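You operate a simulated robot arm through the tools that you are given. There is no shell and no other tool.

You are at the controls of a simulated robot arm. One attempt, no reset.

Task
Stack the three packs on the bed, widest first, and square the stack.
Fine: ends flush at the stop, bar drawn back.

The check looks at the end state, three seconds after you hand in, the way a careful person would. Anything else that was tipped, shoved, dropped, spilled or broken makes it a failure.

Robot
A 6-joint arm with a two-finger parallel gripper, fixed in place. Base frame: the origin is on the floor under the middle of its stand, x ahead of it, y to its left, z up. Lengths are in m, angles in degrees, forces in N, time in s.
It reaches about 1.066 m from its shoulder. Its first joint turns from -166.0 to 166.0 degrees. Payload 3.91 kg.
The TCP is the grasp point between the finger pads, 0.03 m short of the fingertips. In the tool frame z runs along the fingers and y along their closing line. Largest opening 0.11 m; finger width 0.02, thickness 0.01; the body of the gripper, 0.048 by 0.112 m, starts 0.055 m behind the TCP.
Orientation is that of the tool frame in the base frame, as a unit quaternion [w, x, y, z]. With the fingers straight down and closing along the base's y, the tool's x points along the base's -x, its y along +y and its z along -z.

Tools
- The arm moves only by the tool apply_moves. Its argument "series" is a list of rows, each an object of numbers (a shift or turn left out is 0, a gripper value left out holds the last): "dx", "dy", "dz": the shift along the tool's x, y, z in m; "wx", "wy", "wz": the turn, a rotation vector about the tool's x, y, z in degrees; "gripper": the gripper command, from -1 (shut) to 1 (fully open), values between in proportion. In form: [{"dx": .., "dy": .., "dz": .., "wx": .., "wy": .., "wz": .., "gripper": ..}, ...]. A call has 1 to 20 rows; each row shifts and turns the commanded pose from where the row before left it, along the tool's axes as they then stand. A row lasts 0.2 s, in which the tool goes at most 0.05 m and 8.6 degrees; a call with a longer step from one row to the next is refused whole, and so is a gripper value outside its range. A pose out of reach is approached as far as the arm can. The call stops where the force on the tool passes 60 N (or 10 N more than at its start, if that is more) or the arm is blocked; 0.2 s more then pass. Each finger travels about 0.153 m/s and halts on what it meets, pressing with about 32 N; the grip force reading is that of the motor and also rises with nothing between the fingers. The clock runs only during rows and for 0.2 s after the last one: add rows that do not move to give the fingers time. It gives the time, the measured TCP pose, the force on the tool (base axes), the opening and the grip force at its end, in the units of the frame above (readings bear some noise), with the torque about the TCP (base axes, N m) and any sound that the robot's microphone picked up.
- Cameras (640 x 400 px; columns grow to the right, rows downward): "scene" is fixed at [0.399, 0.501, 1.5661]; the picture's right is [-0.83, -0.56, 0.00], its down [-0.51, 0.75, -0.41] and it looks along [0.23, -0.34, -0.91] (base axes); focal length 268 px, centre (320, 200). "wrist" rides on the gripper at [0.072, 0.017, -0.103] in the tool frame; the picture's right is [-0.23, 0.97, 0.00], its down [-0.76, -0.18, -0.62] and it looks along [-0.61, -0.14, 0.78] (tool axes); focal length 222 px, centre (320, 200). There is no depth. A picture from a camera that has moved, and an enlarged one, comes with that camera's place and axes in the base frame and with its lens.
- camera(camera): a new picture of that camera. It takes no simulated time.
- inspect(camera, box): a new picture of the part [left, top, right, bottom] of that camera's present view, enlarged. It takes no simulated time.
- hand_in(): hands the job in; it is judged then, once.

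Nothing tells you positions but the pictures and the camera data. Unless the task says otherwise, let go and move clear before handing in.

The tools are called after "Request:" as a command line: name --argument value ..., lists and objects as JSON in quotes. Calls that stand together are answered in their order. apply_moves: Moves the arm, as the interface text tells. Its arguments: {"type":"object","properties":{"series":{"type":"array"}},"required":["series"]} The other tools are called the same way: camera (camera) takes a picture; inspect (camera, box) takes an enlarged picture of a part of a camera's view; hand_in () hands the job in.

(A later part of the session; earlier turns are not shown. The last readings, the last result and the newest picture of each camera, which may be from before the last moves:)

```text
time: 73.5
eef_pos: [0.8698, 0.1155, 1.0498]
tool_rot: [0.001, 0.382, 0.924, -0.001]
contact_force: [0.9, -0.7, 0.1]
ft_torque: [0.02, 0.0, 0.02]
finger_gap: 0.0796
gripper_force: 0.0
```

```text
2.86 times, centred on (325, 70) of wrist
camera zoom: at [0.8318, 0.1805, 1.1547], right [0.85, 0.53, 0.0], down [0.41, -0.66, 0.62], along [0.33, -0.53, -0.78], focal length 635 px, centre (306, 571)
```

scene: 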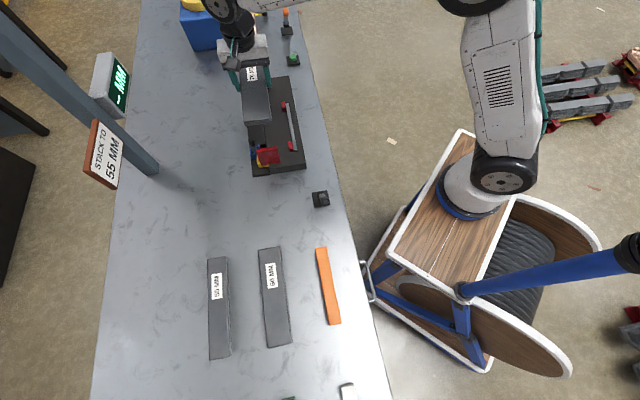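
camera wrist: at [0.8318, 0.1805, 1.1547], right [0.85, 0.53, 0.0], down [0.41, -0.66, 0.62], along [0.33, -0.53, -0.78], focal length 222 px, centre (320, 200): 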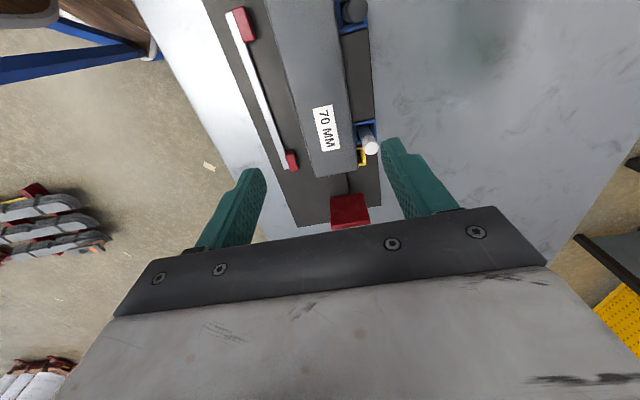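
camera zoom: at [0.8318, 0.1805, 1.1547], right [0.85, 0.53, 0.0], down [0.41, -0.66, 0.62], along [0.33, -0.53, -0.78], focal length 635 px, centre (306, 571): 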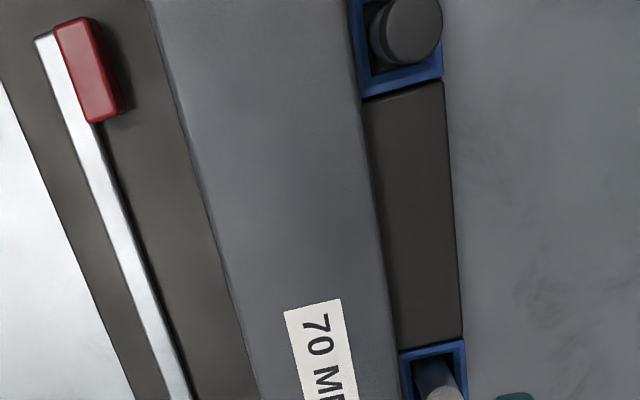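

The 70 mm pack is placed, parallel to the strip and clear of the pegs. Next is the 60 mm pack.

Request:
apply_moves --series '[{"dx": 0.0433, "dy": 0.0035, "gripper": 1}, {"dx": 0.0433, "dy": 0.0035}, {"dx": 0.0433, "dy": 0.0035}, {"dx": 0.0433, "dy": 0.0035}, {"dx": 0.0433, "dy": 0.0035}, {"dx": 0.0433, "dy": 0.0035}, {"dx": 0.0433, "dy": 0.0035}, {"dx": 0.0433, "dy": 0.0035}, {"dx": 0.0433, "dy": 0.0035}, {"dx": 0.0433, "dy": 0.0035}, {"dx": 0.0433, "dy": 0.0035}, {"dx": 0.0433, "dy": 0.0035}, {}, {}]'

Request:
camera --camera "wrist"

Request:
inspect --camera "wrist" --box '[240, 40, 400, 140]'

Request:
inspect --camera "wrist" --box '[260, 120, 420, 220]'

```text
time: 76.5
eef_pos: [0.5276, 0.5127, 1.0471]
tool_rot: [0.001, 0.382, 0.924, 0.0]
contact_force: [0.1, 0.1, 0.6]
ft_torque: [-0.02, 0.03, 0.01]
finger_gap: 0.1099
gripper_force: 0.2
```

```text
taken
camera wrist: at [0.4884, 0.5773, 1.1519], right [0.85, 0.53, 0.0], down [0.41, -0.66, 0.62], along [0.33, -0.53, -0.78], focal length 222 px, centre (320, 200)
```

wrist: 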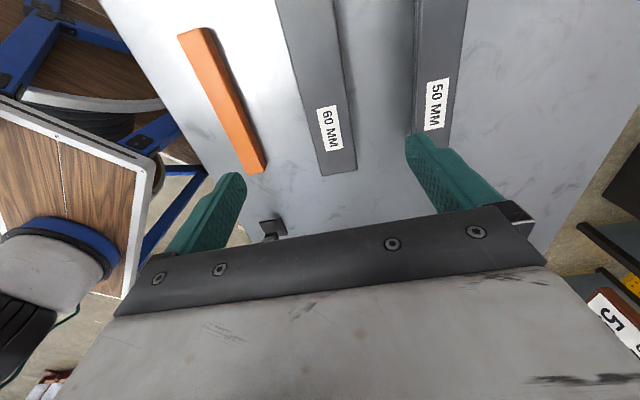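

```text
4.00 times, centred on (320, 90) of wrist
camera zoom: at [0.4884, 0.5773, 1.1519], right [0.85, 0.53, 0.0], down [0.41, -0.66, 0.62], along [0.33, -0.53, -0.78], focal length 888 px, centre (320, 640)
```

zoom: 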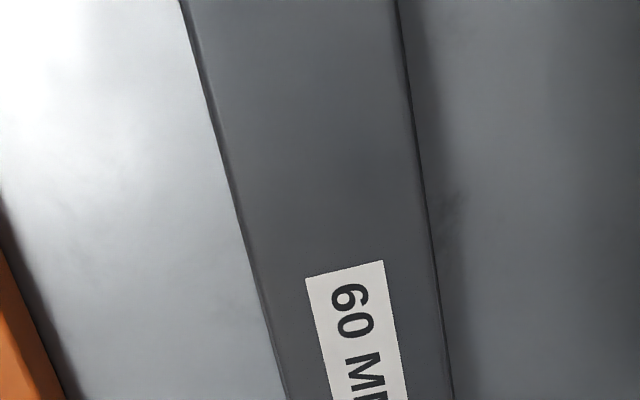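

```text
4.00 times, centred on (340, 170) of wrist
camera zoom: at [0.4884, 0.5773, 1.1519], right [0.85, 0.53, 0.0], down [0.41, -0.66, 0.62], along [0.33, -0.53, -0.78], focal length 888 px, centre (240, 320)
```

zoom: 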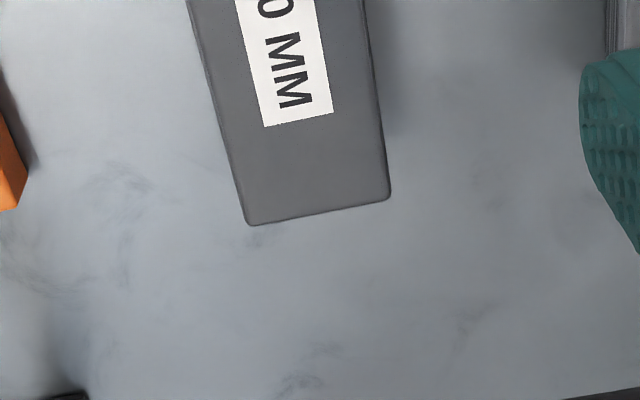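

Request:
apply_moves --series '[{"dy": 0.005}, {"dz": 0.04}, {"dz": 0.04}, {"dz": 0.04}, {"dz": 0.035}, {"dz": 0.012}, {}, {}]'

Request:
inspect --camera "wrist" --box '[160, 60, 480, 240]'

```text
time: 78.3
eef_pos: [0.5337, 0.515, 0.8814]
tool_rot: [0.001, 0.383, 0.924, 0.0]
contact_force: [-0.4, -0.1, -0.5]
ft_torque: [0.0, 0.01, 0.02]
finger_gap: 0.1098
gripper_force: 0.0
```

```text
2.00 times, centred on (320, 150) of wrist
camera zoom: at [0.4957, 0.5801, 0.9848], right [0.85, 0.53, 0.0], down [0.41, -0.66, 0.62], along [0.33, -0.53, -0.78], focal length 444 px, centre (320, 300)
```

zoom: 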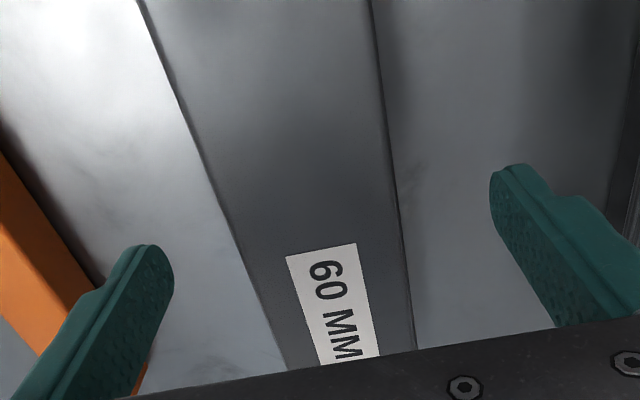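

Request:
apply_moves --series '[{"dx": 0.003, "dy": -0.002}, {"dz": 0.01}, {"dz": 0.0088}, {}, {}]'

Request:
inspect --camera "wrist" --box '[160, 60, 480, 240]'

```text
time: 79.5
eef_pos: [0.5302, 0.516, 0.862]
tool_rot: [0.001, 0.383, 0.924, 0.0]
contact_force: [-0.7, 0.6, 0.2]
ft_torque: [0.0, -0.01, -0.01]
finger_gap: 0.11
gripper_force: 0.0
```

```text
2.00 times, centred on (320, 150) of wrist
camera zoom: at [0.4921, 0.5808, 0.9668], right [0.85, 0.53, 0.0], down [0.41, -0.66, 0.62], along [0.33, -0.53, -0.78], focal length 444 px, centre (320, 300)
```

zoom: 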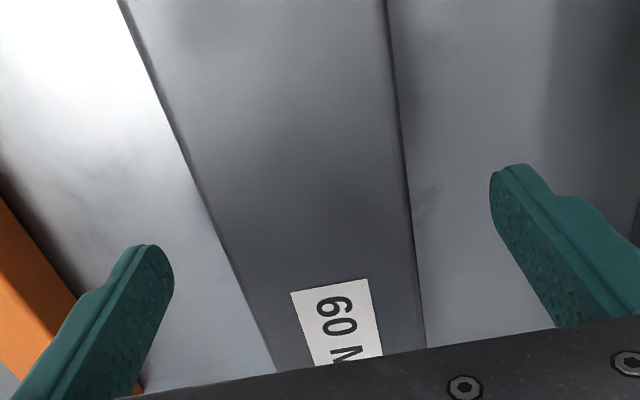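

Request:
apply_moves --series '[{"dz": 0.001}, {"gripper": -1}, {"gripper": -1}, {"gripper": -1}, {"gripper": -1}]'

Request:
apply_moves --series '[{"dz": -0.004}, {"dz": -0.008}, {"dz": -0.012}, {"dz": -0.012}, {}, {}]'

Request:
camera --camera "wrist"

```text
time: 80.7
eef_pos: [0.5316, 0.517, 0.8617]
tool_rot: [0.0, 0.384, 0.923, 0.0]
contact_force: [-1.9, -1.7, 1.8]
ft_torque: [-0.33, 0.04, -0.05]
finger_gap: 0.0596
gripper_force: 32.0
```

```text
time: 82.1
eef_pos: [0.5314, 0.5179, 0.8975]
tool_rot: [0.0, 0.383, 0.924, 0.0]
contact_force: [0.1, -0.1, -6.7]
ft_torque: [0.0, -0.01, -0.01]
finger_gap: 0.0597
gripper_force: 32.4
```

```text
taken
camera wrist: at [0.4934, 0.5822, 1.0024], right [0.85, 0.53, 0.0], down [0.41, -0.66, 0.62], along [0.33, -0.53, -0.78], focal length 222 px, centre (320, 200)
```

wrist: 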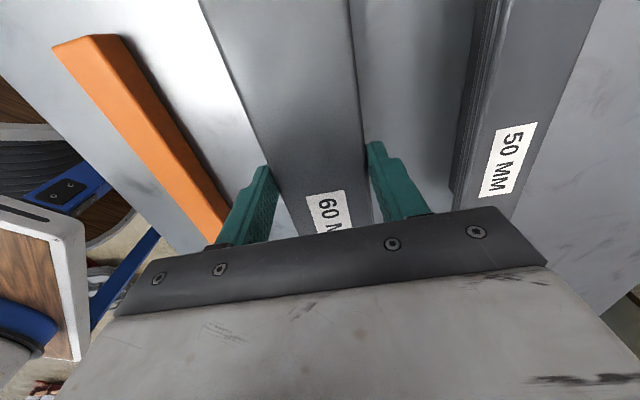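

The 60 mm pack is held level. I'll raise it and carry it over the bed.

Request:
apply_moves --series '[{"dz": -0.03}, {"dz": -0.04}, {"dz": -0.045}, {"dz": -0.045}, {"dx": -0.02, "dy": -0.002}, {"dx": -0.035, "dy": -0.003}, {"dx": -0.035, "dy": -0.003}, {"dx": -0.035, "dy": -0.003}, {"dx": -0.035, "dy": -0.003}, {"dx": -0.035, "dy": -0.003}, {"dx": -0.035, "dy": -0.003}, {"dx": -0.035, "dy": -0.003}, {"dx": -0.035, "dy": -0.003}, {"dx": -0.035, "dy": -0.003}, {"dx": -0.035, "dy": -0.003}, {"dx": -0.035, "dy": -0.003}, {"dx": -0.035, "dy": -0.003}, {"dx": -0.035, "dy": -0.003}, {}, {}]'

Request:
camera --camera "wrist"

```text
time: 86.3
eef_pos: [0.8375, 0.1529, 1.0574]
tool_rot: [0.001, 0.383, 0.924, -0.001]
contact_force: [-0.2, -0.3, -5.9]
ft_torque: [0.0, 0.0, 0.01]
finger_gap: 0.0598
gripper_force: 32.0
```

```text
taken
camera wrist: at [0.7985, 0.2174, 1.163], right [0.85, 0.53, 0.0], down [0.41, -0.66, 0.62], along [0.33, -0.53, -0.78], focal length 222 px, centre (320, 200)
```

wrist: 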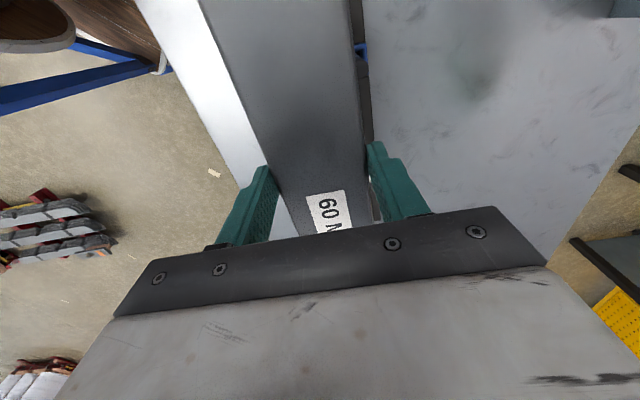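

Request:
apply_moves --series '[{"dx": -0.026, "dy": -0.0013}, {"dx": -0.026, "dy": -0.0013}, {}, {"dz": 0.035}, {"dz": 0.035}, {"dz": 0.035}, {"dz": 0.025}, {}, {}]'

Request:
camera --camera "wrist"

Request:
inspect --camera "scene" --box '[230, 80, 320, 180]'

```text
time: 88.3
eef_pos: [0.8737, 0.1174, 0.9262]
tool_rot: [0.001, 0.383, 0.924, 0.0]
contact_force: [-0.8, 0.0, -6.5]
ft_torque: [-0.01, 0.0, 0.0]
finger_gap: 0.0596
gripper_force: 31.9
```

```text
taken
camera wrist: at [0.8346, 0.1818, 1.0312], right [0.85, 0.53, 0.0], down [0.41, -0.66, 0.62], along [0.33, -0.53, -0.78], focal length 222 px, centre (320, 200)
```

wrist: 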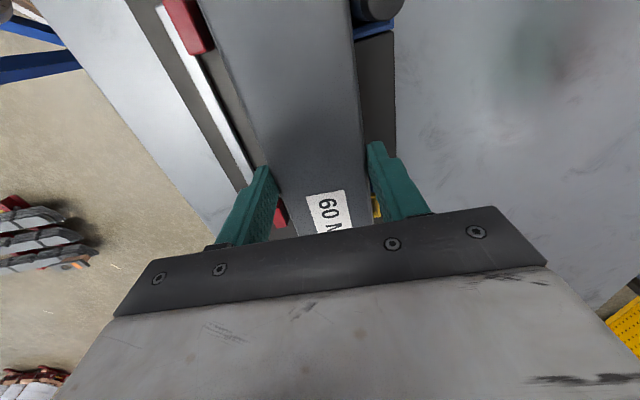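

```text
4.00 times, centred on (275, 130) of scene
camera zoom: at [0.399, 0.501, 1.5661], right [-0.83, -0.56, 0.0], down [-0.51, 0.75, -0.41], along [0.23, -0.34, -0.91], focal length 1073 px, centre (500, 480)
```

zoom: 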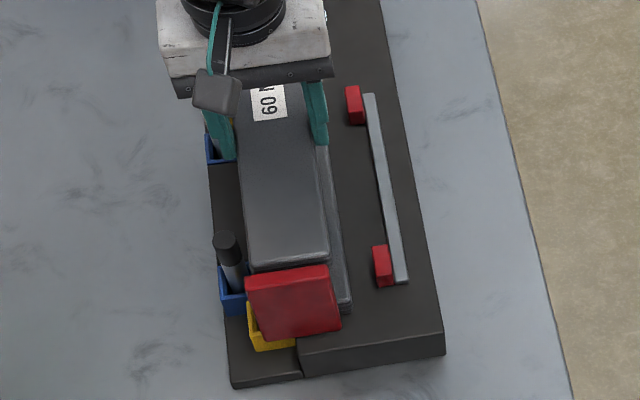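

Request:
apply_moves --series '[{"dy": -0.003}, {"dz": 0.015}, {"dz": 0.012}, {"dz": 0.006}, {}, {}]'

Request:
apply_moves --series '[{"dz": 0.002}, {}]'

Request:
apply_moves --series '[{"dz": 0.0015}, {}]'

```text
time: 89.7
eef_pos: [0.8704, 0.1117, 0.8948]
tool_rot: [0.001, 0.382, 0.924, 0.0]
contact_force: [0.1, 0.3, -5.1]
ft_torque: [0.03, -0.02, 0.03]
finger_gap: 0.0598
gripper_force: 32.0
```

```text
time: 90.3
eef_pos: [0.8705, 0.1107, 0.8921]
tool_rot: [0.001, 0.382, 0.924, 0.0]
contact_force: [0.1, -0.3, -6.0]
ft_torque: [0.03, 0.0, -0.05]
finger_gap: 0.0597
gripper_force: 32.3
```

```text
time: 90.9
eef_pos: [0.8706, 0.1122, 0.8913]
tool_rot: [0.001, 0.383, 0.924, 0.0]
contact_force: [0.5, 0.3, -5.1]
ft_torque: [0.01, -0.02, -0.01]
finger_gap: 0.0598
gripper_force: 31.8
```

Request:
inspect --camera "wrist" --box '[160, 0, 480, 240]'

```text
1.67 times, centred on (320, 120) of wrist
camera zoom: at [0.832, 0.1766, 0.9957], right [0.85, 0.53, 0.0], down [0.41, -0.66, 0.62], along [0.33, -0.53, -0.78], focal length 370 px, centre (320, 333)
```

zoom: 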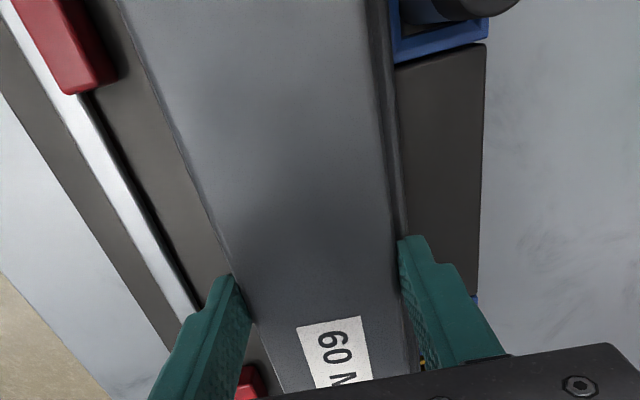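

Request:
apply_moves --series '[{"dy": 0.0025}, {"dz": 0.001}, {}, {}]'

Request:
inspect --camera "wrist" --box '[160, 0, 480, 240]'

```text
time: 91.9
eef_pos: [0.8728, 0.1148, 0.89]
tool_rot: [0.001, 0.382, 0.924, 0.0]
contact_force: [-0.3, 1.6, -4.9]
ft_torque: [-0.08, -0.11, 0.0]
finger_gap: 0.06
gripper_force: 31.7
```

```text
1.67 times, centred on (320, 120) of wrist
camera zoom: at [0.8342, 0.1786, 0.9942], right [0.85, 0.53, 0.0], down [0.41, -0.66, 0.62], along [0.33, -0.53, -0.78], focal length 370 px, centre (320, 333)
```

zoom: 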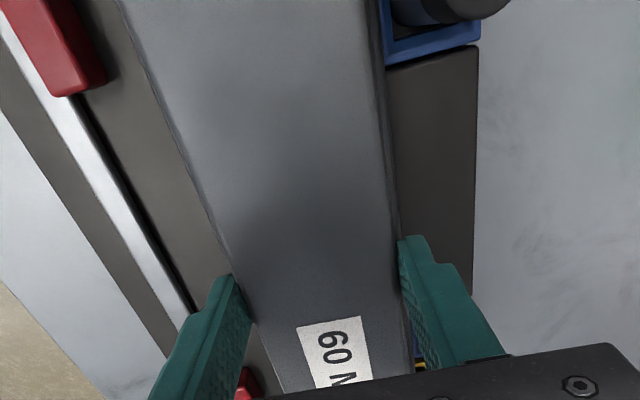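

Request:
apply_moves --series '[{"dz": 0.001}, {}]'

Request:
apply_moves --series '[{"dz": 0.001}, {}]'

```text
time: 92.5
eef_pos: [0.8724, 0.1144, 0.8909]
tool_rot: [0.001, 0.382, 0.924, 0.0]
contact_force: [-2.6, 1.3, 0.8]
ft_torque: [0.08, 0.36, -0.02]
finger_gap: 0.0598
gripper_force: 32.2
```

```text
time: 93.1
eef_pos: [0.8736, 0.1135, 0.8907]
tool_rot: [0.0, 0.382, 0.924, -0.001]
contact_force: [-6.0, 0.7, 12.7]
ft_torque: [0.37, 0.78, 0.02]
finger_gap: 0.0596
gripper_force: 31.8
```

Contact on top of the 70 mm pack. I'll ease the pressure and slide toward the stop.

Request:
apply_moves --series '[{"dz": -0.0015}, {"dx": 0.002}, {}]'

Request:
apply_moves --series '[{"dx": 0.002}, {}]'

Request:
apply_moves --series '[{"dx": 0.001}, {}]'

```text
time: 93.9
eef_pos: [0.8711, 0.1137, 0.8903]
tool_rot: [0.0, 0.382, 0.924, -0.001]
contact_force: [-0.1, -0.5, -5.9]
ft_torque: [-0.01, 0.0, 0.02]
finger_gap: 0.0598
gripper_force: 31.9
```

```text
time: 94.5
eef_pos: [0.8702, 0.1169, 0.8903]
tool_rot: [0.001, 0.382, 0.924, -0.001]
contact_force: [-0.1, 0.4, -5.7]
ft_torque: [0.03, -0.02, -0.01]
finger_gap: 0.0598
gripper_force: 31.9
```

```text
time: 95.1
eef_pos: [0.8687, 0.1166, 0.8901]
tool_rot: [0.001, 0.383, 0.924, 0.0]
contact_force: [0.6, 0.0, -5.4]
ft_torque: [-0.01, -0.01, 0.0]
finger_gap: 0.0597
gripper_force: 31.8
```

Request:
apply_moves --series '[{"dx": 0.001}, {}]'

Request:
apply_moves --series '[{"dx": 0.001}, {}]'

Request:
apply_moves --series '[{"dx": 0.001}, {}]'

```text
time: 95.7
eef_pos: [0.8679, 0.1185, 0.8892]
tool_rot: [0.001, 0.383, 0.924, 0.0]
contact_force: [-0.2, -0.4, -6.4]
ft_torque: [-0.01, 0.02, -0.03]
finger_gap: 0.0598
gripper_force: 32.4
```

```text
time: 96.3
eef_pos: [0.8675, 0.1177, 0.8899]
tool_rot: [0.001, 0.383, 0.924, 0.0]
contact_force: [5.7, -3.2, -7.9]
ft_torque: [-0.22, -0.28, -0.05]
finger_gap: 0.0599
gripper_force: 31.9
```

```text
time: 96.9
eef_pos: [0.8675, 0.1177, 0.8901]
tool_rot: [0.001, 0.383, 0.924, 0.0]
contact_force: [13.7, -12.4, -8.0]
ft_torque: [-0.53, -0.47, 0.12]
finger_gap: 0.0598
gripper_force: 31.9
```

Against the stop. I'll settle it down, relax the push, release and lift.

Request:
apply_moves --series '[{"dz": 0.001}, {"dx": -0.001}, {}]'

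Request:
apply_moves --series '[{"gripper": 0.3}, {"gripper": 0.3}, {"gripper": 0.3}]'

Request:
apply_moves --series '[{"dz": -0.015}, {"dz": -0.03}, {"dz": -0.045}, {"dz": -0.045}, {"dz": -0.03}, {}]'

Request:
camera --camera "wrist"

Request:
inspect --camera "wrist" --box '[230, 0, 420, 140]'

Request:
inspect --camera "scene" --box '[230, 80, 320, 180]'

```text
time: 97.7
eef_pos: [0.8678, 0.117, 0.8895]
tool_rot: [0.001, 0.383, 0.924, -0.001]
contact_force: [7.4, -16.4, 0.9]
ft_torque: [-0.3, -0.29, -0.02]
finger_gap: 0.0597
gripper_force: 31.9
```

```text
time: 98.5
eef_pos: [0.8676, 0.1205, 0.8902]
tool_rot: [0.001, 0.383, 0.924, 0.0]
contact_force: [0.0, -0.1, 0.7]
ft_torque: [0.0, 0.0, 0.02]
finger_gap: 0.0716
gripper_force: 0.2
```

```text
time: 99.9
eef_pos: [0.8701, 0.12, 1.0568]
tool_rot: [0.001, 0.383, 0.924, 0.0]
contact_force: [0.8, -0.2, 1.3]
ft_torque: [-0.01, 0.01, 0.04]
finger_gap: 0.0714
gripper_force: 0.0
```

```text
taken
camera wrist: at [0.8306, 0.1839, 1.1613], right [0.85, 0.53, 0.0], down [0.41, -0.66, 0.62], along [0.33, -0.53, -0.78], focal length 222 px, centre (320, 200)
```

wrist: 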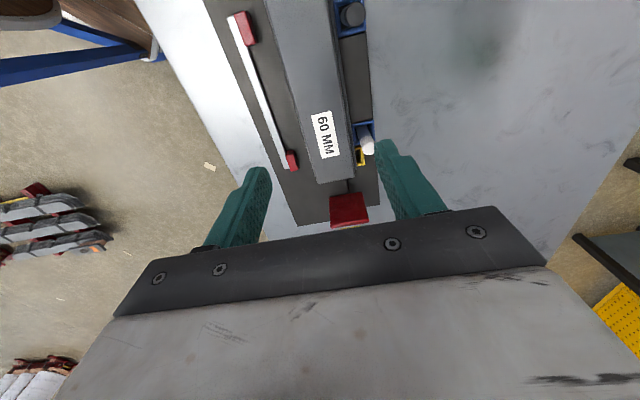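

```text
2.86 times, centred on (325, 70) of wrist
camera zoom: at [0.8306, 0.1839, 1.1613], right [0.85, 0.53, 0.0], down [0.41, -0.66, 0.62], along [0.33, -0.53, -0.78], focal length 635 px, centre (306, 571)
```

zoom: 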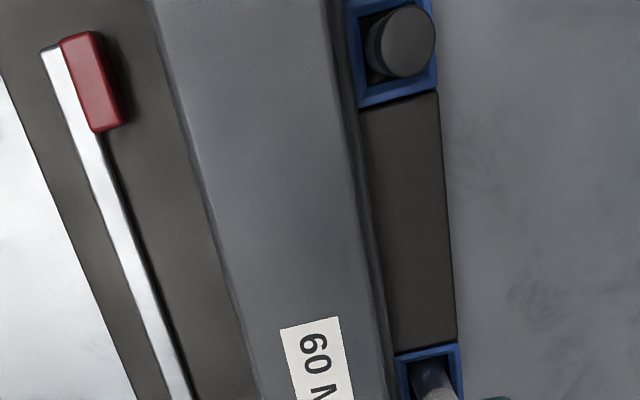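

```text
4.00 times, centred on (275, 130) of scene
camera zoom: at [0.399, 0.501, 1.5661], right [-0.83, -0.56, 0.0], down [-0.51, 0.75, -0.41], along [0.23, -0.34, -0.91], focal length 1073 px, centre (500, 480)
```

zoom: 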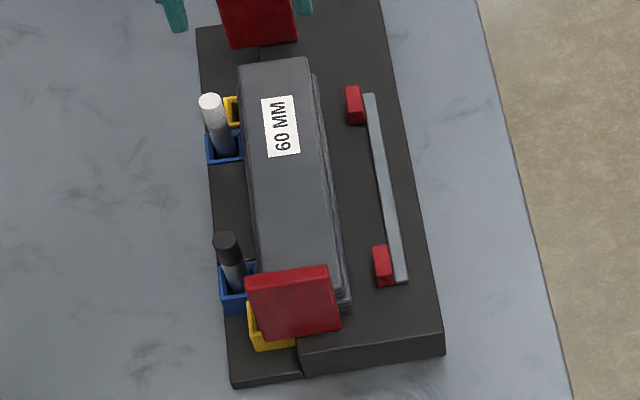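

Both packs sit centred and parallel, with ends at the stop. Next is the 50 mm pack.

Request:
apply_moves --series '[{"dx": 0.04, "dy": 0.0139, "gripper": 1}, {"dx": 0.04, "dy": 0.0139}, {"dx": 0.04, "dy": 0.0139}, {"dx": 0.04, "dy": 0.0139}, {"dx": 0.04, "dy": 0.0139}, {"dx": 0.04, "dy": 0.0139}, {"dx": 0.04, "dy": 0.0139}, {"dx": 0.04, "dy": 0.0139}, {"dx": 0.04, "dy": 0.0139}, {"dx": 0.04, "dy": 0.0139}, {"dx": 0.04, "dy": 0.0139}, {"dx": 0.04, "dy": 0.0139}, {"dx": 0.04, "dy": 0.0139}, {}, {}]'

Request:
camera --camera "wrist"

Request:
inspect --camera "wrist" --box '[240, 40, 400, 140]'

Request:
inspect --camera "wrist" --box '[260, 120, 420, 220]'

```text
time: 103.1
eef_pos: [0.6265, 0.6166, 1.0559]
tool_rot: [0.0, 0.382, 0.924, -0.001]
contact_force: [-1.1, -0.5, 0.4]
ft_torque: [0.01, 0.01, -0.01]
finger_gap: 0.1101
gripper_force: 0.0
```

```text
taken
camera wrist: at [0.5888, 0.6803, 1.1609], right [0.85, 0.53, 0.0], down [0.41, -0.66, 0.62], along [0.33, -0.53, -0.78], focal length 222 px, centre (320, 200)
```

wrist: 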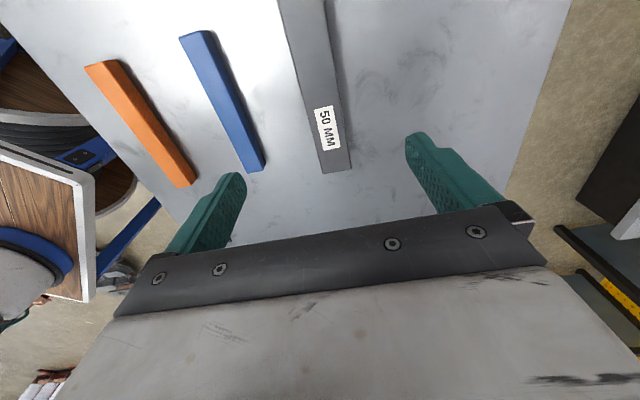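

```text
4.00 times, centred on (320, 90) of wrist
camera zoom: at [0.5888, 0.6803, 1.1609], right [0.85, 0.53, 0.0], down [0.41, -0.66, 0.62], along [0.33, -0.53, -0.78], focal length 888 px, centre (320, 640)
```

zoom: 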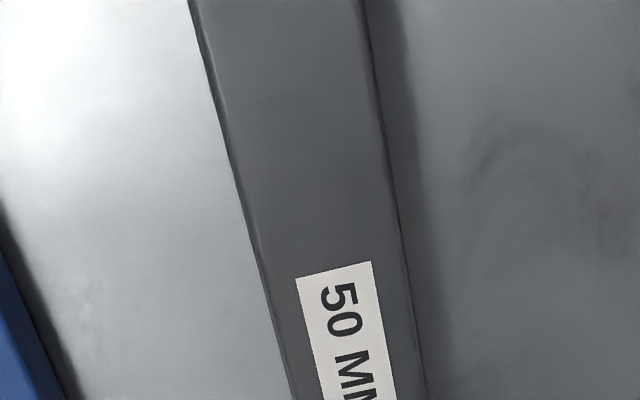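

```text
4.00 times, centred on (340, 170) of wrist
camera zoom: at [0.5888, 0.6803, 1.1609], right [0.85, 0.53, 0.0], down [0.41, -0.66, 0.62], along [0.33, -0.53, -0.78], focal length 888 px, centre (240, 320)
```

zoom: 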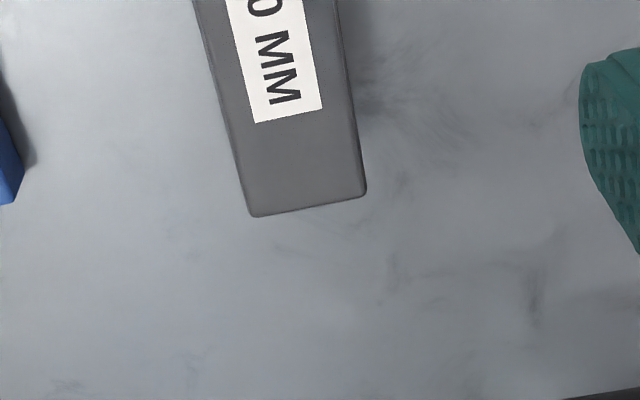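

Request:
apply_moves --series '[{"dx": -0.001, "dy": 0.0013}, {"dz": 0.045}, {"dz": 0.045}, {"dz": 0.045}, {"dz": 0.03}, {"dz": 0.012}, {}, {}]'

Request:
inspect --camera "wrist" --box '[160, 60, 480, 240]'

```text
time: 104.9
eef_pos: [0.6319, 0.6148, 0.8764]
tool_rot: [0.002, 0.383, 0.924, 0.0]
contact_force: [-0.1, 0.4, 0.2]
ft_torque: [0.0, -0.03, 0.01]
finger_gap: 0.1101
gripper_force: 0.1
```

```text
2.00 times, centred on (320, 150) of wrist
camera zoom: at [0.5918, 0.6792, 0.981], right [0.85, 0.53, 0.0], down [0.41, -0.66, 0.62], along [0.33, -0.53, -0.78], focal length 444 px, centre (320, 300)
```

zoom: 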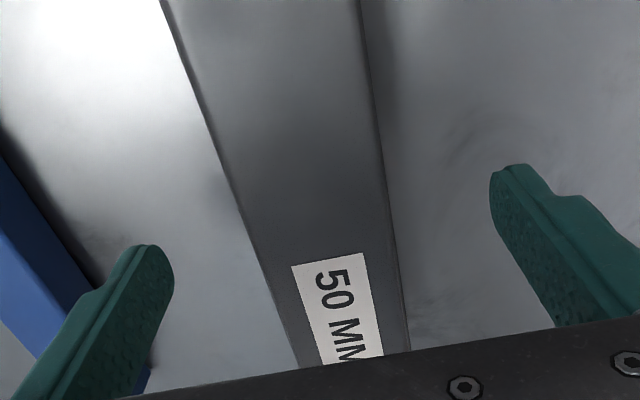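

Request:
apply_moves --series '[{"dx": 0.002}, {"dz": 0.009}, {"dz": 0.0062}, {}, {}]'

Request:
inspect --camera "wrist" --box '[160, 60, 480, 240]'

```text
time: 106.1
eef_pos: [0.6281, 0.6161, 0.8607]
tool_rot: [0.0, 0.383, 0.924, -0.001]
contact_force: [-0.7, -0.8, -0.5]
ft_torque: [-0.03, 0.04, 0.01]
finger_gap: 0.1101
gripper_force: 0.0
```

```text
2.00 times, centred on (320, 150) of wrist
camera zoom: at [0.5897, 0.6808, 0.9653], right [0.85, 0.53, 0.0], down [0.41, -0.66, 0.62], along [0.33, -0.53, -0.78], focal length 444 px, centre (320, 300)
```

zoom: 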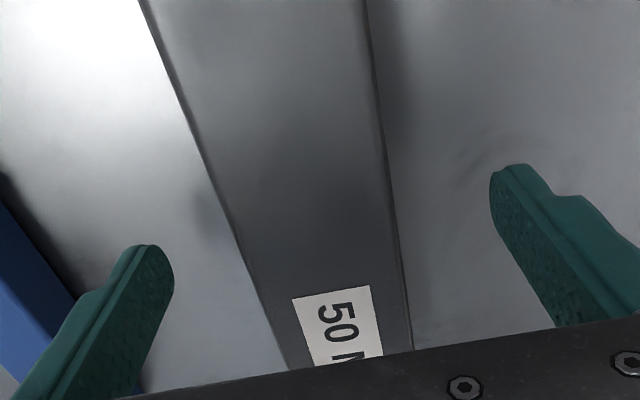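

Request:
apply_moves --series '[{"gripper": -1}, {"gripper": -1}, {"gripper": -1}, {"gripper": -1}]'

Request:
apply_moves --series '[{"dz": -0.004}, {"dz": -0.008}, {"dz": -0.012}, {"dz": -0.012}, {}, {}]'

Request:
camera --camera "wrist"

```text
time: 107.1
eef_pos: [0.6278, 0.6148, 0.8612]
tool_rot: [0.002, 0.382, 0.924, 0.0]
contact_force: [-1.2, -1.1, 0.2]
ft_torque: [-0.04, 0.11, 0.01]
finger_gap: 0.0497
gripper_force: 32.0
```

```text
time: 108.5
eef_pos: [0.6299, 0.6163, 0.897]
tool_rot: [0.0, 0.382, 0.924, 0.001]
contact_force: [0.3, -0.4, -4.8]
ft_torque: [0.01, -0.03, 0.01]
finger_gap: 0.0498
gripper_force: 31.9
```

```text
taken
camera wrist: at [0.5905, 0.6809, 1.0017], right [0.85, 0.53, 0.0], down [0.41, -0.66, 0.62], along [0.33, -0.53, -0.78], focal length 222 px, centre (320, 200)
```

wrist: 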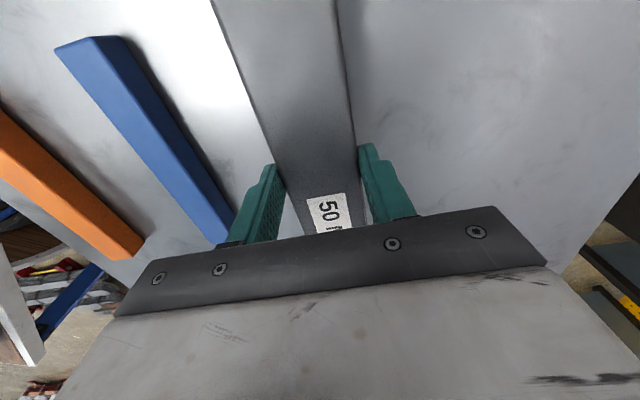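

The 50 mm pack is held. I'll raise it and carry it over.

Request:
apply_moves --series '[{"dz": -0.035}, {"dz": -0.043}, {"dz": -0.043}, {"dz": -0.043}, {"dx": -0.0351, "dy": -0.01227}, {"dx": -0.0351, "dy": -0.01227}, {"dx": -0.0351, "dy": -0.01227}, {"dx": -0.0351, "dy": -0.01227}, {"dx": -0.0351, "dy": -0.01227}, {"dx": -0.0351, "dy": -0.01227}, {"dx": -0.0351, "dy": -0.01227}, {"dx": -0.0351, "dy": -0.01227}, {"dx": -0.0351, "dy": -0.01227}, {"dx": -0.0351, "dy": -0.01227}, {"dx": -0.0351, "dy": -0.01227}, {"dx": -0.0351, "dy": -0.01227}, {"dx": -0.0351, "dy": -0.01227}, {"dx": -0.0351, "dy": -0.01227}, {}, {}]'

Request:
camera --camera "wrist"

```text
time: 112.7
eef_pos: [0.8533, 0.1487, 1.0631]
tool_rot: [0.001, 0.383, 0.924, 0.0]
contact_force: [-0.9, -0.3, -5.9]
ft_torque: [-0.04, -0.02, -0.03]
finger_gap: 0.0496
gripper_force: 31.9
```

```text
taken
camera wrist: at [0.814, 0.2132, 1.1671], right [0.85, 0.53, 0.0], down [0.41, -0.66, 0.62], along [0.33, -0.53, -0.78], focal length 222 px, centre (320, 200)
```

wrist: 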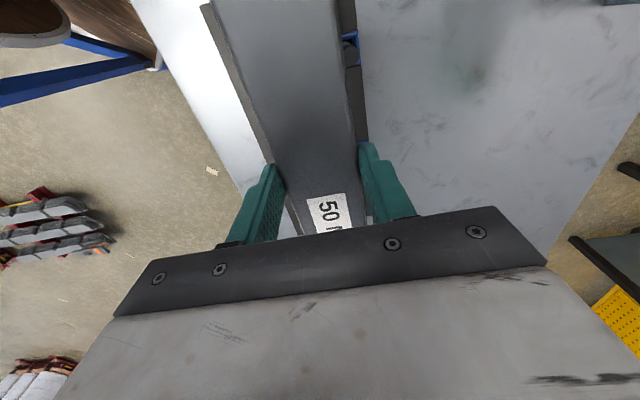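

Request:
apply_moves --series '[{"dx": -0.0195, "dy": -0.0057}, {"dx": -0.0195, "dy": -0.0056}, {}, {"dz": 0.035}, {"dz": 0.035}, {"dz": 0.035}, {"dz": 0.025}, {}, {}]'

Request:
inspect --camera "wrist" --box '[160, 0, 480, 240]'

Request:
inspect --camera "scene" --box '[230, 80, 320, 180]'

```text
time: 114.7
eef_pos: [0.8738, 0.1094, 0.9327]
tool_rot: [0.0, 0.384, 0.923, 0.0]
contact_force: [-0.2, 0.5, -5.4]
ft_torque: [-0.02, 0.03, 0.01]
finger_gap: 0.0497
gripper_force: 31.5
```

```text
1.67 times, centred on (320, 120) of wrist
camera zoom: at [0.8356, 0.1755, 1.0366], right [0.85, 0.53, 0.0], down [0.41, -0.66, 0.62], along [0.33, -0.53, -0.78], focal length 370 px, centre (320, 333)
```

zoom: 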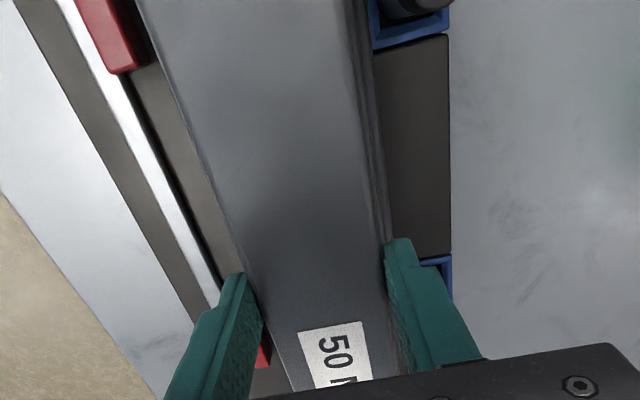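

```text
4.00 times, centred on (275, 130) of scene
camera zoom: at [0.399, 0.501, 1.5661], right [-0.83, -0.56, 0.0], down [-0.51, 0.75, -0.41], along [0.23, -0.34, -0.91], focal length 1073 px, centre (500, 480)
```

zoom: 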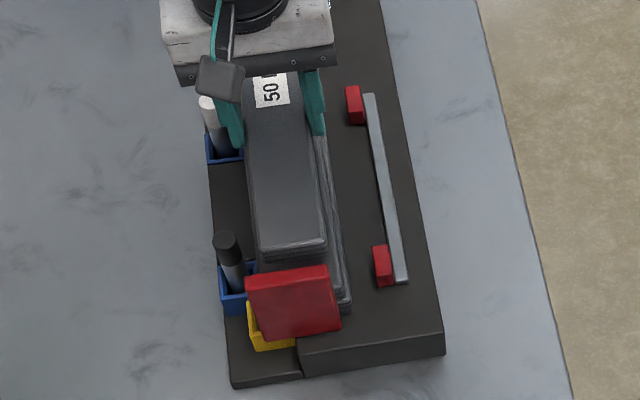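

Request:
apply_moves --series '[{"dx": 0.004}, {"dz": 0.012}, {"dz": 0.007}, {}, {}]'

Request:
apply_moves --series '[{"dz": 0.002}, {}]'

Request:
apply_moves --series '[{"dz": 0.0015}, {}]'

Request:
inspect --camera "wrist" --box '[160, 0, 480, 240]'

```text
time: 115.9
eef_pos: [0.8704, 0.1131, 0.9145]
tool_rot: [0.001, 0.383, 0.924, 0.0]
contact_force: [1.2, -0.1, -4.3]
ft_torque: [-0.01, 0.0, -0.02]
finger_gap: 0.0498
gripper_force: 32.1
```

```text
time: 116.5
eef_pos: [0.8714, 0.1144, 0.9106]
tool_rot: [0.001, 0.382, 0.924, 0.0]
contact_force: [-0.8, -0.1, -4.8]
ft_torque: [0.01, -0.03, -0.01]
finger_gap: 0.0494
gripper_force: 32.0
```

```text
time: 117.1
eef_pos: [0.8714, 0.1147, 0.9097]
tool_rot: [0.0, 0.383, 0.924, 0.0]
contact_force: [-0.2, 0.3, -5.4]
ft_torque: [0.01, -0.02, -0.01]
finger_gap: 0.0499
gripper_force: 32.1
```

```text
1.67 times, centred on (320, 120) of wrist
camera zoom: at [0.8325, 0.179, 1.0144], right [0.85, 0.53, 0.0], down [0.41, -0.66, 0.62], along [0.33, -0.53, -0.78], focal length 370 px, centre (320, 333)
```

zoom: 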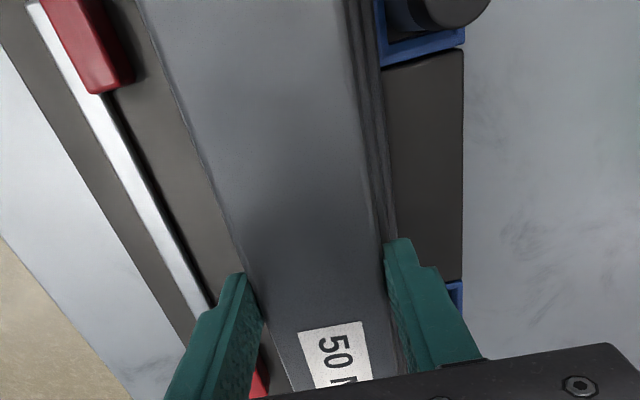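

Request:
apply_moves --series '[{"dz": 0.001}, {}]'

Request:
apply_moves --series '[{"dz": 0.001}, {}]'

Request:
apply_moves --series '[{"dz": 0.001}, {}]'

```text
time: 117.7
eef_pos: [0.8701, 0.1139, 0.9107]
tool_rot: [0.001, 0.382, 0.924, 0.0]
contact_force: [-0.7, 0.5, -5.2]
ft_torque: [0.02, -0.01, 0.0]
finger_gap: 0.0498
gripper_force: 31.4
```

```text
time: 118.3
eef_pos: [0.8702, 0.1139, 0.9095]
tool_rot: [0.001, 0.384, 0.923, -0.001]
contact_force: [-0.2, 0.5, 6.0]
ft_torque: [0.46, 0.67, -0.01]
finger_gap: 0.0498
gripper_force: 31.3
```

```text
time: 118.9
eef_pos: [0.8705, 0.1142, 0.9091]
tool_rot: [0.002, 0.382, 0.924, 0.001]
contact_force: [5.0, 1.0, 19.2]
ft_torque: [0.27, 0.24, -0.06]
finger_gap: 0.0495
gripper_force: 32.0
```

Request:
apply_moves --series '[{"dz": -0.0018}, {"dx": 0.002}, {}]'

Request:
apply_moves --series '[{"dx": 0.0015}, {}]'

Request:
apply_moves --series '[{"dx": 0.001}, {}]'

Request:
apply_moves --series '[{"dx": 0.001}, {}]'

```text
time: 119.7
eef_pos: [0.8677, 0.1142, 0.9101]
tool_rot: [0.0, 0.383, 0.924, -0.001]
contact_force: [2.2, -3.0, 7.6]
ft_torque: [-0.25, -0.24, -0.1]
finger_gap: 0.0499
gripper_force: 32.0
```

```text
time: 120.3
eef_pos: [0.867, 0.1158, 0.9086]
tool_rot: [0.001, 0.383, 0.924, 0.0]
contact_force: [1.1, -4.7, 5.9]
ft_torque: [0.01, 0.13, -0.01]
finger_gap: 0.0499
gripper_force: 31.8
```

```text
time: 120.9
eef_pos: [0.866, 0.1182, 0.9084]
tool_rot: [-0.001, 0.382, 0.924, -0.001]
contact_force: [-0.6, -0.5, -3.4]
ft_torque: [-0.08, -0.12, -0.06]
finger_gap: 0.0495
gripper_force: 31.9
```

```text
time: 121.5
eef_pos: [0.8648, 0.118, 0.9096]
tool_rot: [0.0, 0.383, 0.924, -0.001]
contact_force: [0.7, 0.3, -4.6]
ft_torque: [-0.01, -0.04, -0.03]
finger_gap: 0.0495
gripper_force: 32.1
```

Request:
apply_moves --series '[{"dx": 0.001}, {}]'

Request:
camera --camera "wrist"

```text
time: 122.1
eef_pos: [0.8664, 0.1184, 0.9097]
tool_rot: [0.001, 0.382, 0.924, 0.0]
contact_force: [3.6, -1.5, -5.5]
ft_torque: [-0.06, -0.08, -0.06]
finger_gap: 0.0496
gripper_force: 31.9
```

```text
taken
camera wrist: at [0.8268, 0.1828, 1.014], right [0.85, 0.53, 0.0], down [0.41, -0.66, 0.62], along [0.33, -0.53, -0.78], focal length 222 px, centre (320, 200)
```

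wrist: 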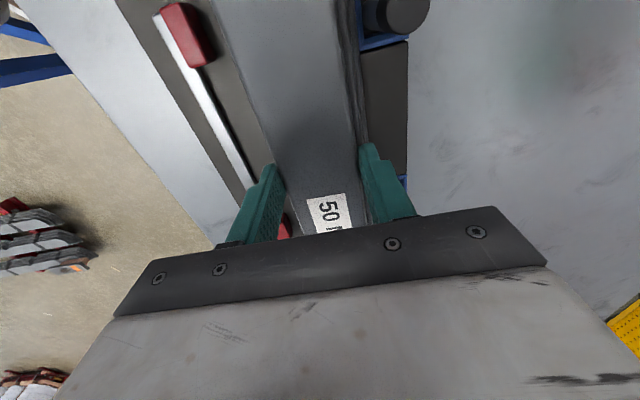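

Request:
apply_moves --series '[{"dx": 0.001}, {}]'

```text
time: 122.7
eef_pos: [0.8653, 0.1175, 0.9086]
tool_rot: [0.0, 0.383, 0.924, 0.0]
contact_force: [7.0, -6.8, -3.6]
ft_torque: [0.03, 0.08, 0.2]
finger_gap: 0.0495
gripper_force: 32.2
```

Request:
apply_moves --series '[{"dz": 0.001}, {}]'

Request:
apply_moves --series '[{"gripper": 0.15}, {"gripper": 0.15}, {"gripper": 0.15}]'

Request:
apply_moves --series '[{"dz": -0.015}, {"dz": -0.03}, {"dz": -0.04}, {"dz": -0.04}, {"dz": -0.02}, {}]'

Request:
camera --camera "wrist"

Request:
inspect --camera "wrist" --box '[230, 0, 420, 140]'

Request:
inspect --camera "scene" --box '[230, 80, 320, 180]'

Request:
camera --camera "scene"

```text
time: 123.3
eef_pos: [0.8655, 0.1184, 0.9087]
tool_rot: [0.001, 0.383, 0.924, 0.0]
contact_force: [8.0, -8.2, 4.0]
ft_torque: [0.22, 0.43, 0.01]
finger_gap: 0.0498
gripper_force: 32.0
```

```text
time: 124.1
eef_pos: [0.8649, 0.1193, 0.9089]
tool_rot: [0.0, 0.382, 0.924, 0.0]
contact_force: [0.4, 0.3, 0.0]
ft_torque: [0.0, -0.04, 0.02]
finger_gap: 0.0632
gripper_force: 0.1
```

```text
time: 125.5
eef_pos: [0.8654, 0.1196, 1.0559]
tool_rot: [0.001, 0.382, 0.924, -0.001]
contact_force: [0.0, -0.2, -0.2]
ft_torque: [0.01, 0.04, 0.02]
finger_gap: 0.0632
gripper_force: 0.1
```

```text
taken
camera wrist: at [0.8272, 0.1845, 1.1594], right [0.85, 0.53, 0.0], down [0.41, -0.66, 0.62], along [0.33, -0.53, -0.78], focal length 222 px, centre (320, 200)
```

wrist: 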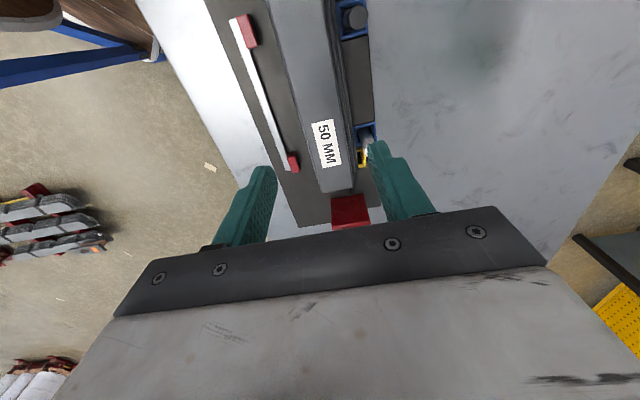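

```text
2.86 times, centred on (325, 70) of wrist
camera zoom: at [0.8272, 0.1845, 1.1594], right [0.85, 0.53, 0.0], down [0.41, -0.66, 0.62], along [0.33, -0.53, -0.78], focal length 635 px, centre (306, 571)
```

zoom: 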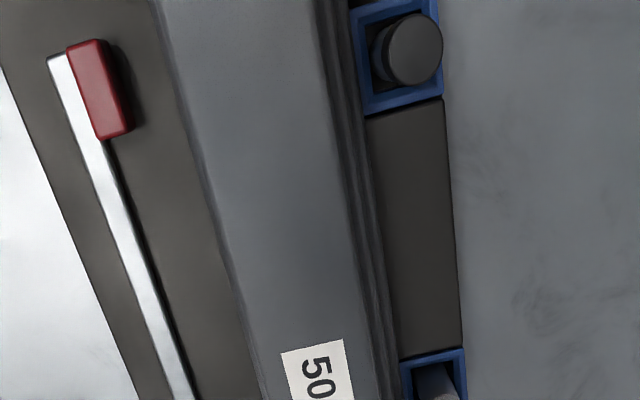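

```text
4.00 times, centred on (275, 130) of scene
camera zoom: at [0.399, 0.501, 1.5661], right [-0.83, -0.56, 0.0], down [-0.51, 0.75, -0.41], along [0.23, -0.34, -0.91], focal length 1073 px, centre (500, 480)
```

zoom: 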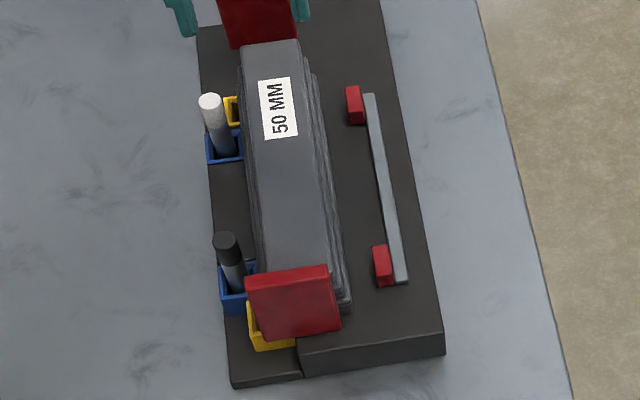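

```text
taken
```

scene: 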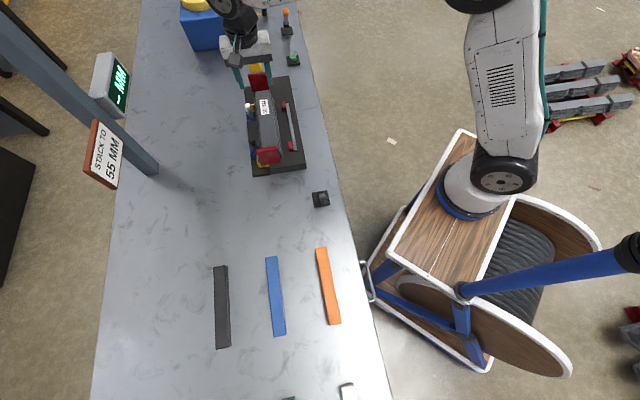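

All three packs are stacked. I'll check the display and the far-end alignment next.

Request:
inspect --camera "scene" --box '[80, 40, 160, 200]'

Request:
inspect --camera "wrist" --box '[280, 120, 400, 230]'

```text
2.50 times, centred on (120, 120) of scene
camera zoom: at [0.399, 0.501, 1.5661], right [-0.83, -0.56, 0.0], down [-0.51, 0.75, -0.41], along [0.23, -0.34, -0.91], focal length 671 px, centre (820, 400)
```

zoom: 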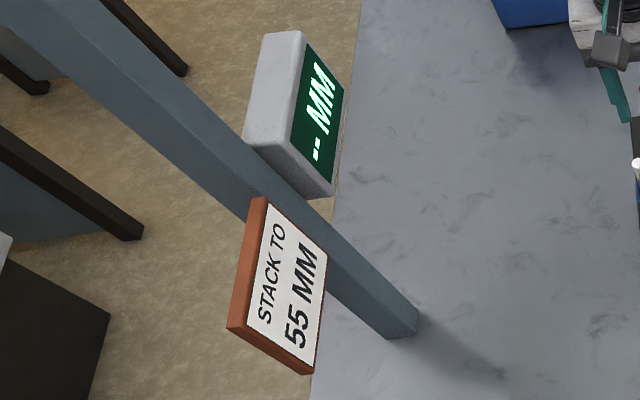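

```text
3.64 times, centred on (340, 175) of wrist
camera zoom: at [0.8272, 0.1845, 1.1594], right [0.85, 0.53, 0.0], down [0.41, -0.66, 0.62], along [0.33, -0.53, -0.78], focal length 808 px, centre (247, 291)
```

zoom: 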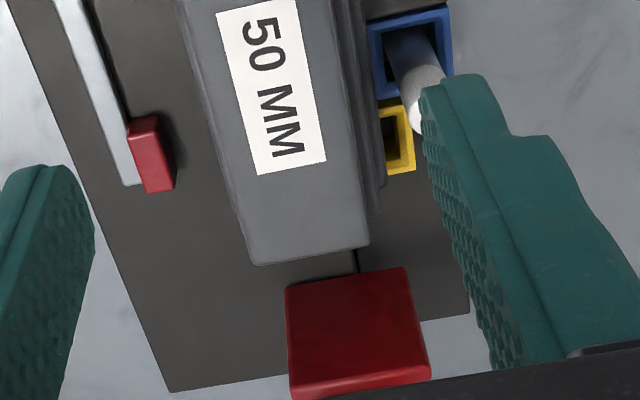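

The stack looks aligned. I'll move over the far end to see whether all three ends are flush, and to inspect the bar's knob.

Request:
apply_moves --series '[{"dx": -0.04, "gripper": 1}, {"dx": -0.04}, {"dx": -0.04}, {"dx": -0.04}, {"dx": -0.04}, {}]'

Request:
camera --camera "wrist"

Request:
inspect --camera "wrist" --box '[240, 0, 420, 140]'

```text
time: 126.9
eef_pos: [1.0085, -0.0213, 1.0556]
tool_rot: [0.001, 0.383, 0.924, 0.0]
contact_force: [-0.7, -0.4, 0.3]
ft_torque: [-0.02, 0.03, -0.03]
finger_gap: 0.1096
gripper_force: 0.0
```

```text
taken
camera wrist: at [0.969, 0.0437, 1.16], right [0.85, 0.53, 0.0], down [0.41, -0.66, 0.62], along [0.33, -0.53, -0.78], focal length 222 px, centre (320, 200)
```

wrist: 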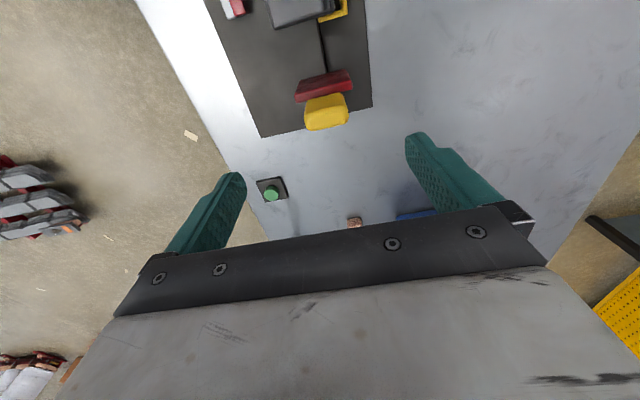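

```text
2.86 times, centred on (330, 70) of wrist
camera zoom: at [0.969, 0.0437, 1.16], right [0.85, 0.53, 0.0], down [0.41, -0.66, 0.62], along [0.33, -0.53, -0.78], focal length 635 px, centre (291, 571)
```

zoom: 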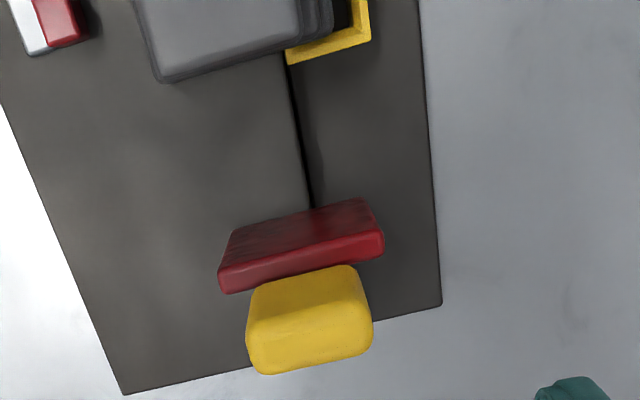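

Request:
inspect --camera "wrist" --box '[270, 0, 370, 50]'

Request:
inspect --camera "wrist" --box '[290, 60, 370, 140]'

```text
6.40 times, centred on (320, 25) of wrist
camera zoom: at [0.969, 0.0437, 1.16], right [0.85, 0.53, 0.0], down [0.41, -0.66, 0.62], along [0.33, -0.53, -0.78], focal length 1422 px, centre (320, 1320)
```

zoom: 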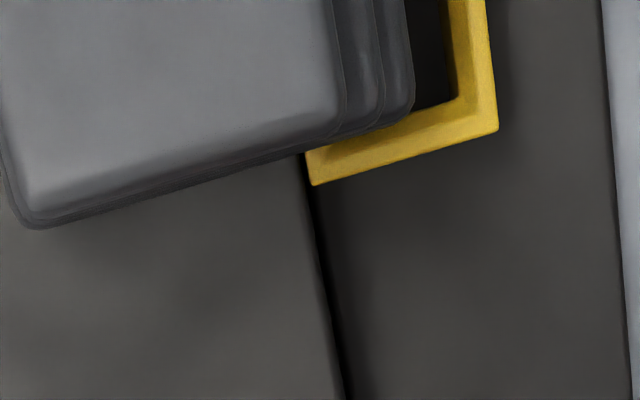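

```text
5.00 times, centred on (330, 100) of wrist
camera zoom: at [0.969, 0.0437, 1.16], right [0.85, 0.53, 0.0], down [0.41, -0.66, 0.62], along [0.33, -0.53, -0.78], focal length 1111 px, centre (270, 700)
```

zoom: 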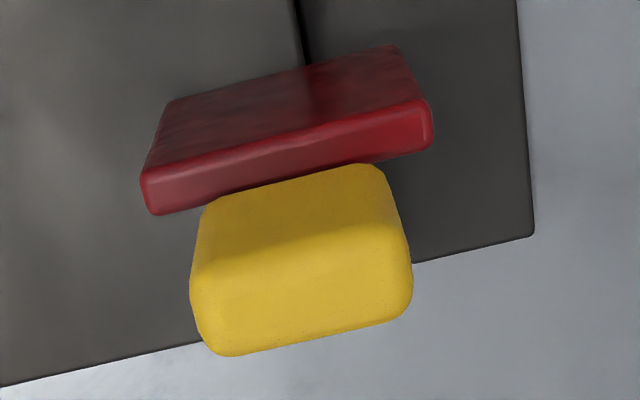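

The far ends of all three packs coincide, so they are flush at the stop. The stack sits about 8 mm to the robot side of the stop/bar centreline, which is w≈0.706. I'll straddle the stack, grip the bottom pack lightly near its base, and ease the stack a few millimetres toward centre while staying clear of the pegs.

Request:
apply_moves --series '[{"dx": 0.039, "gripper": 0.64}, {"dx": 0.039}, {"dx": 0.039}, {"dx": 0.039}, {"dx": 0.04}, {}, {}]'

Request:
camera --camera "wrist"

```text
time: 128.5
eef_pos: [0.8673, 0.1193, 1.0551]
tool_rot: [0.001, 0.383, 0.924, 0.0]
contact_force: [-0.1, 0.3, -0.3]
ft_torque: [0.02, 0.01, 0.01]
finger_gap: 0.0902
gripper_force: 0.1
```

```text
taken
camera wrist: at [0.8285, 0.1845, 1.1582], right [0.85, 0.53, 0.0], down [0.41, -0.66, 0.62], along [0.33, -0.53, -0.78], focal length 222 px, centre (320, 200)
```

wrist: 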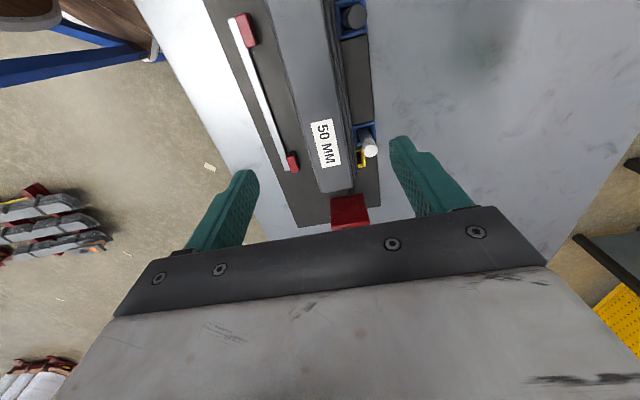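

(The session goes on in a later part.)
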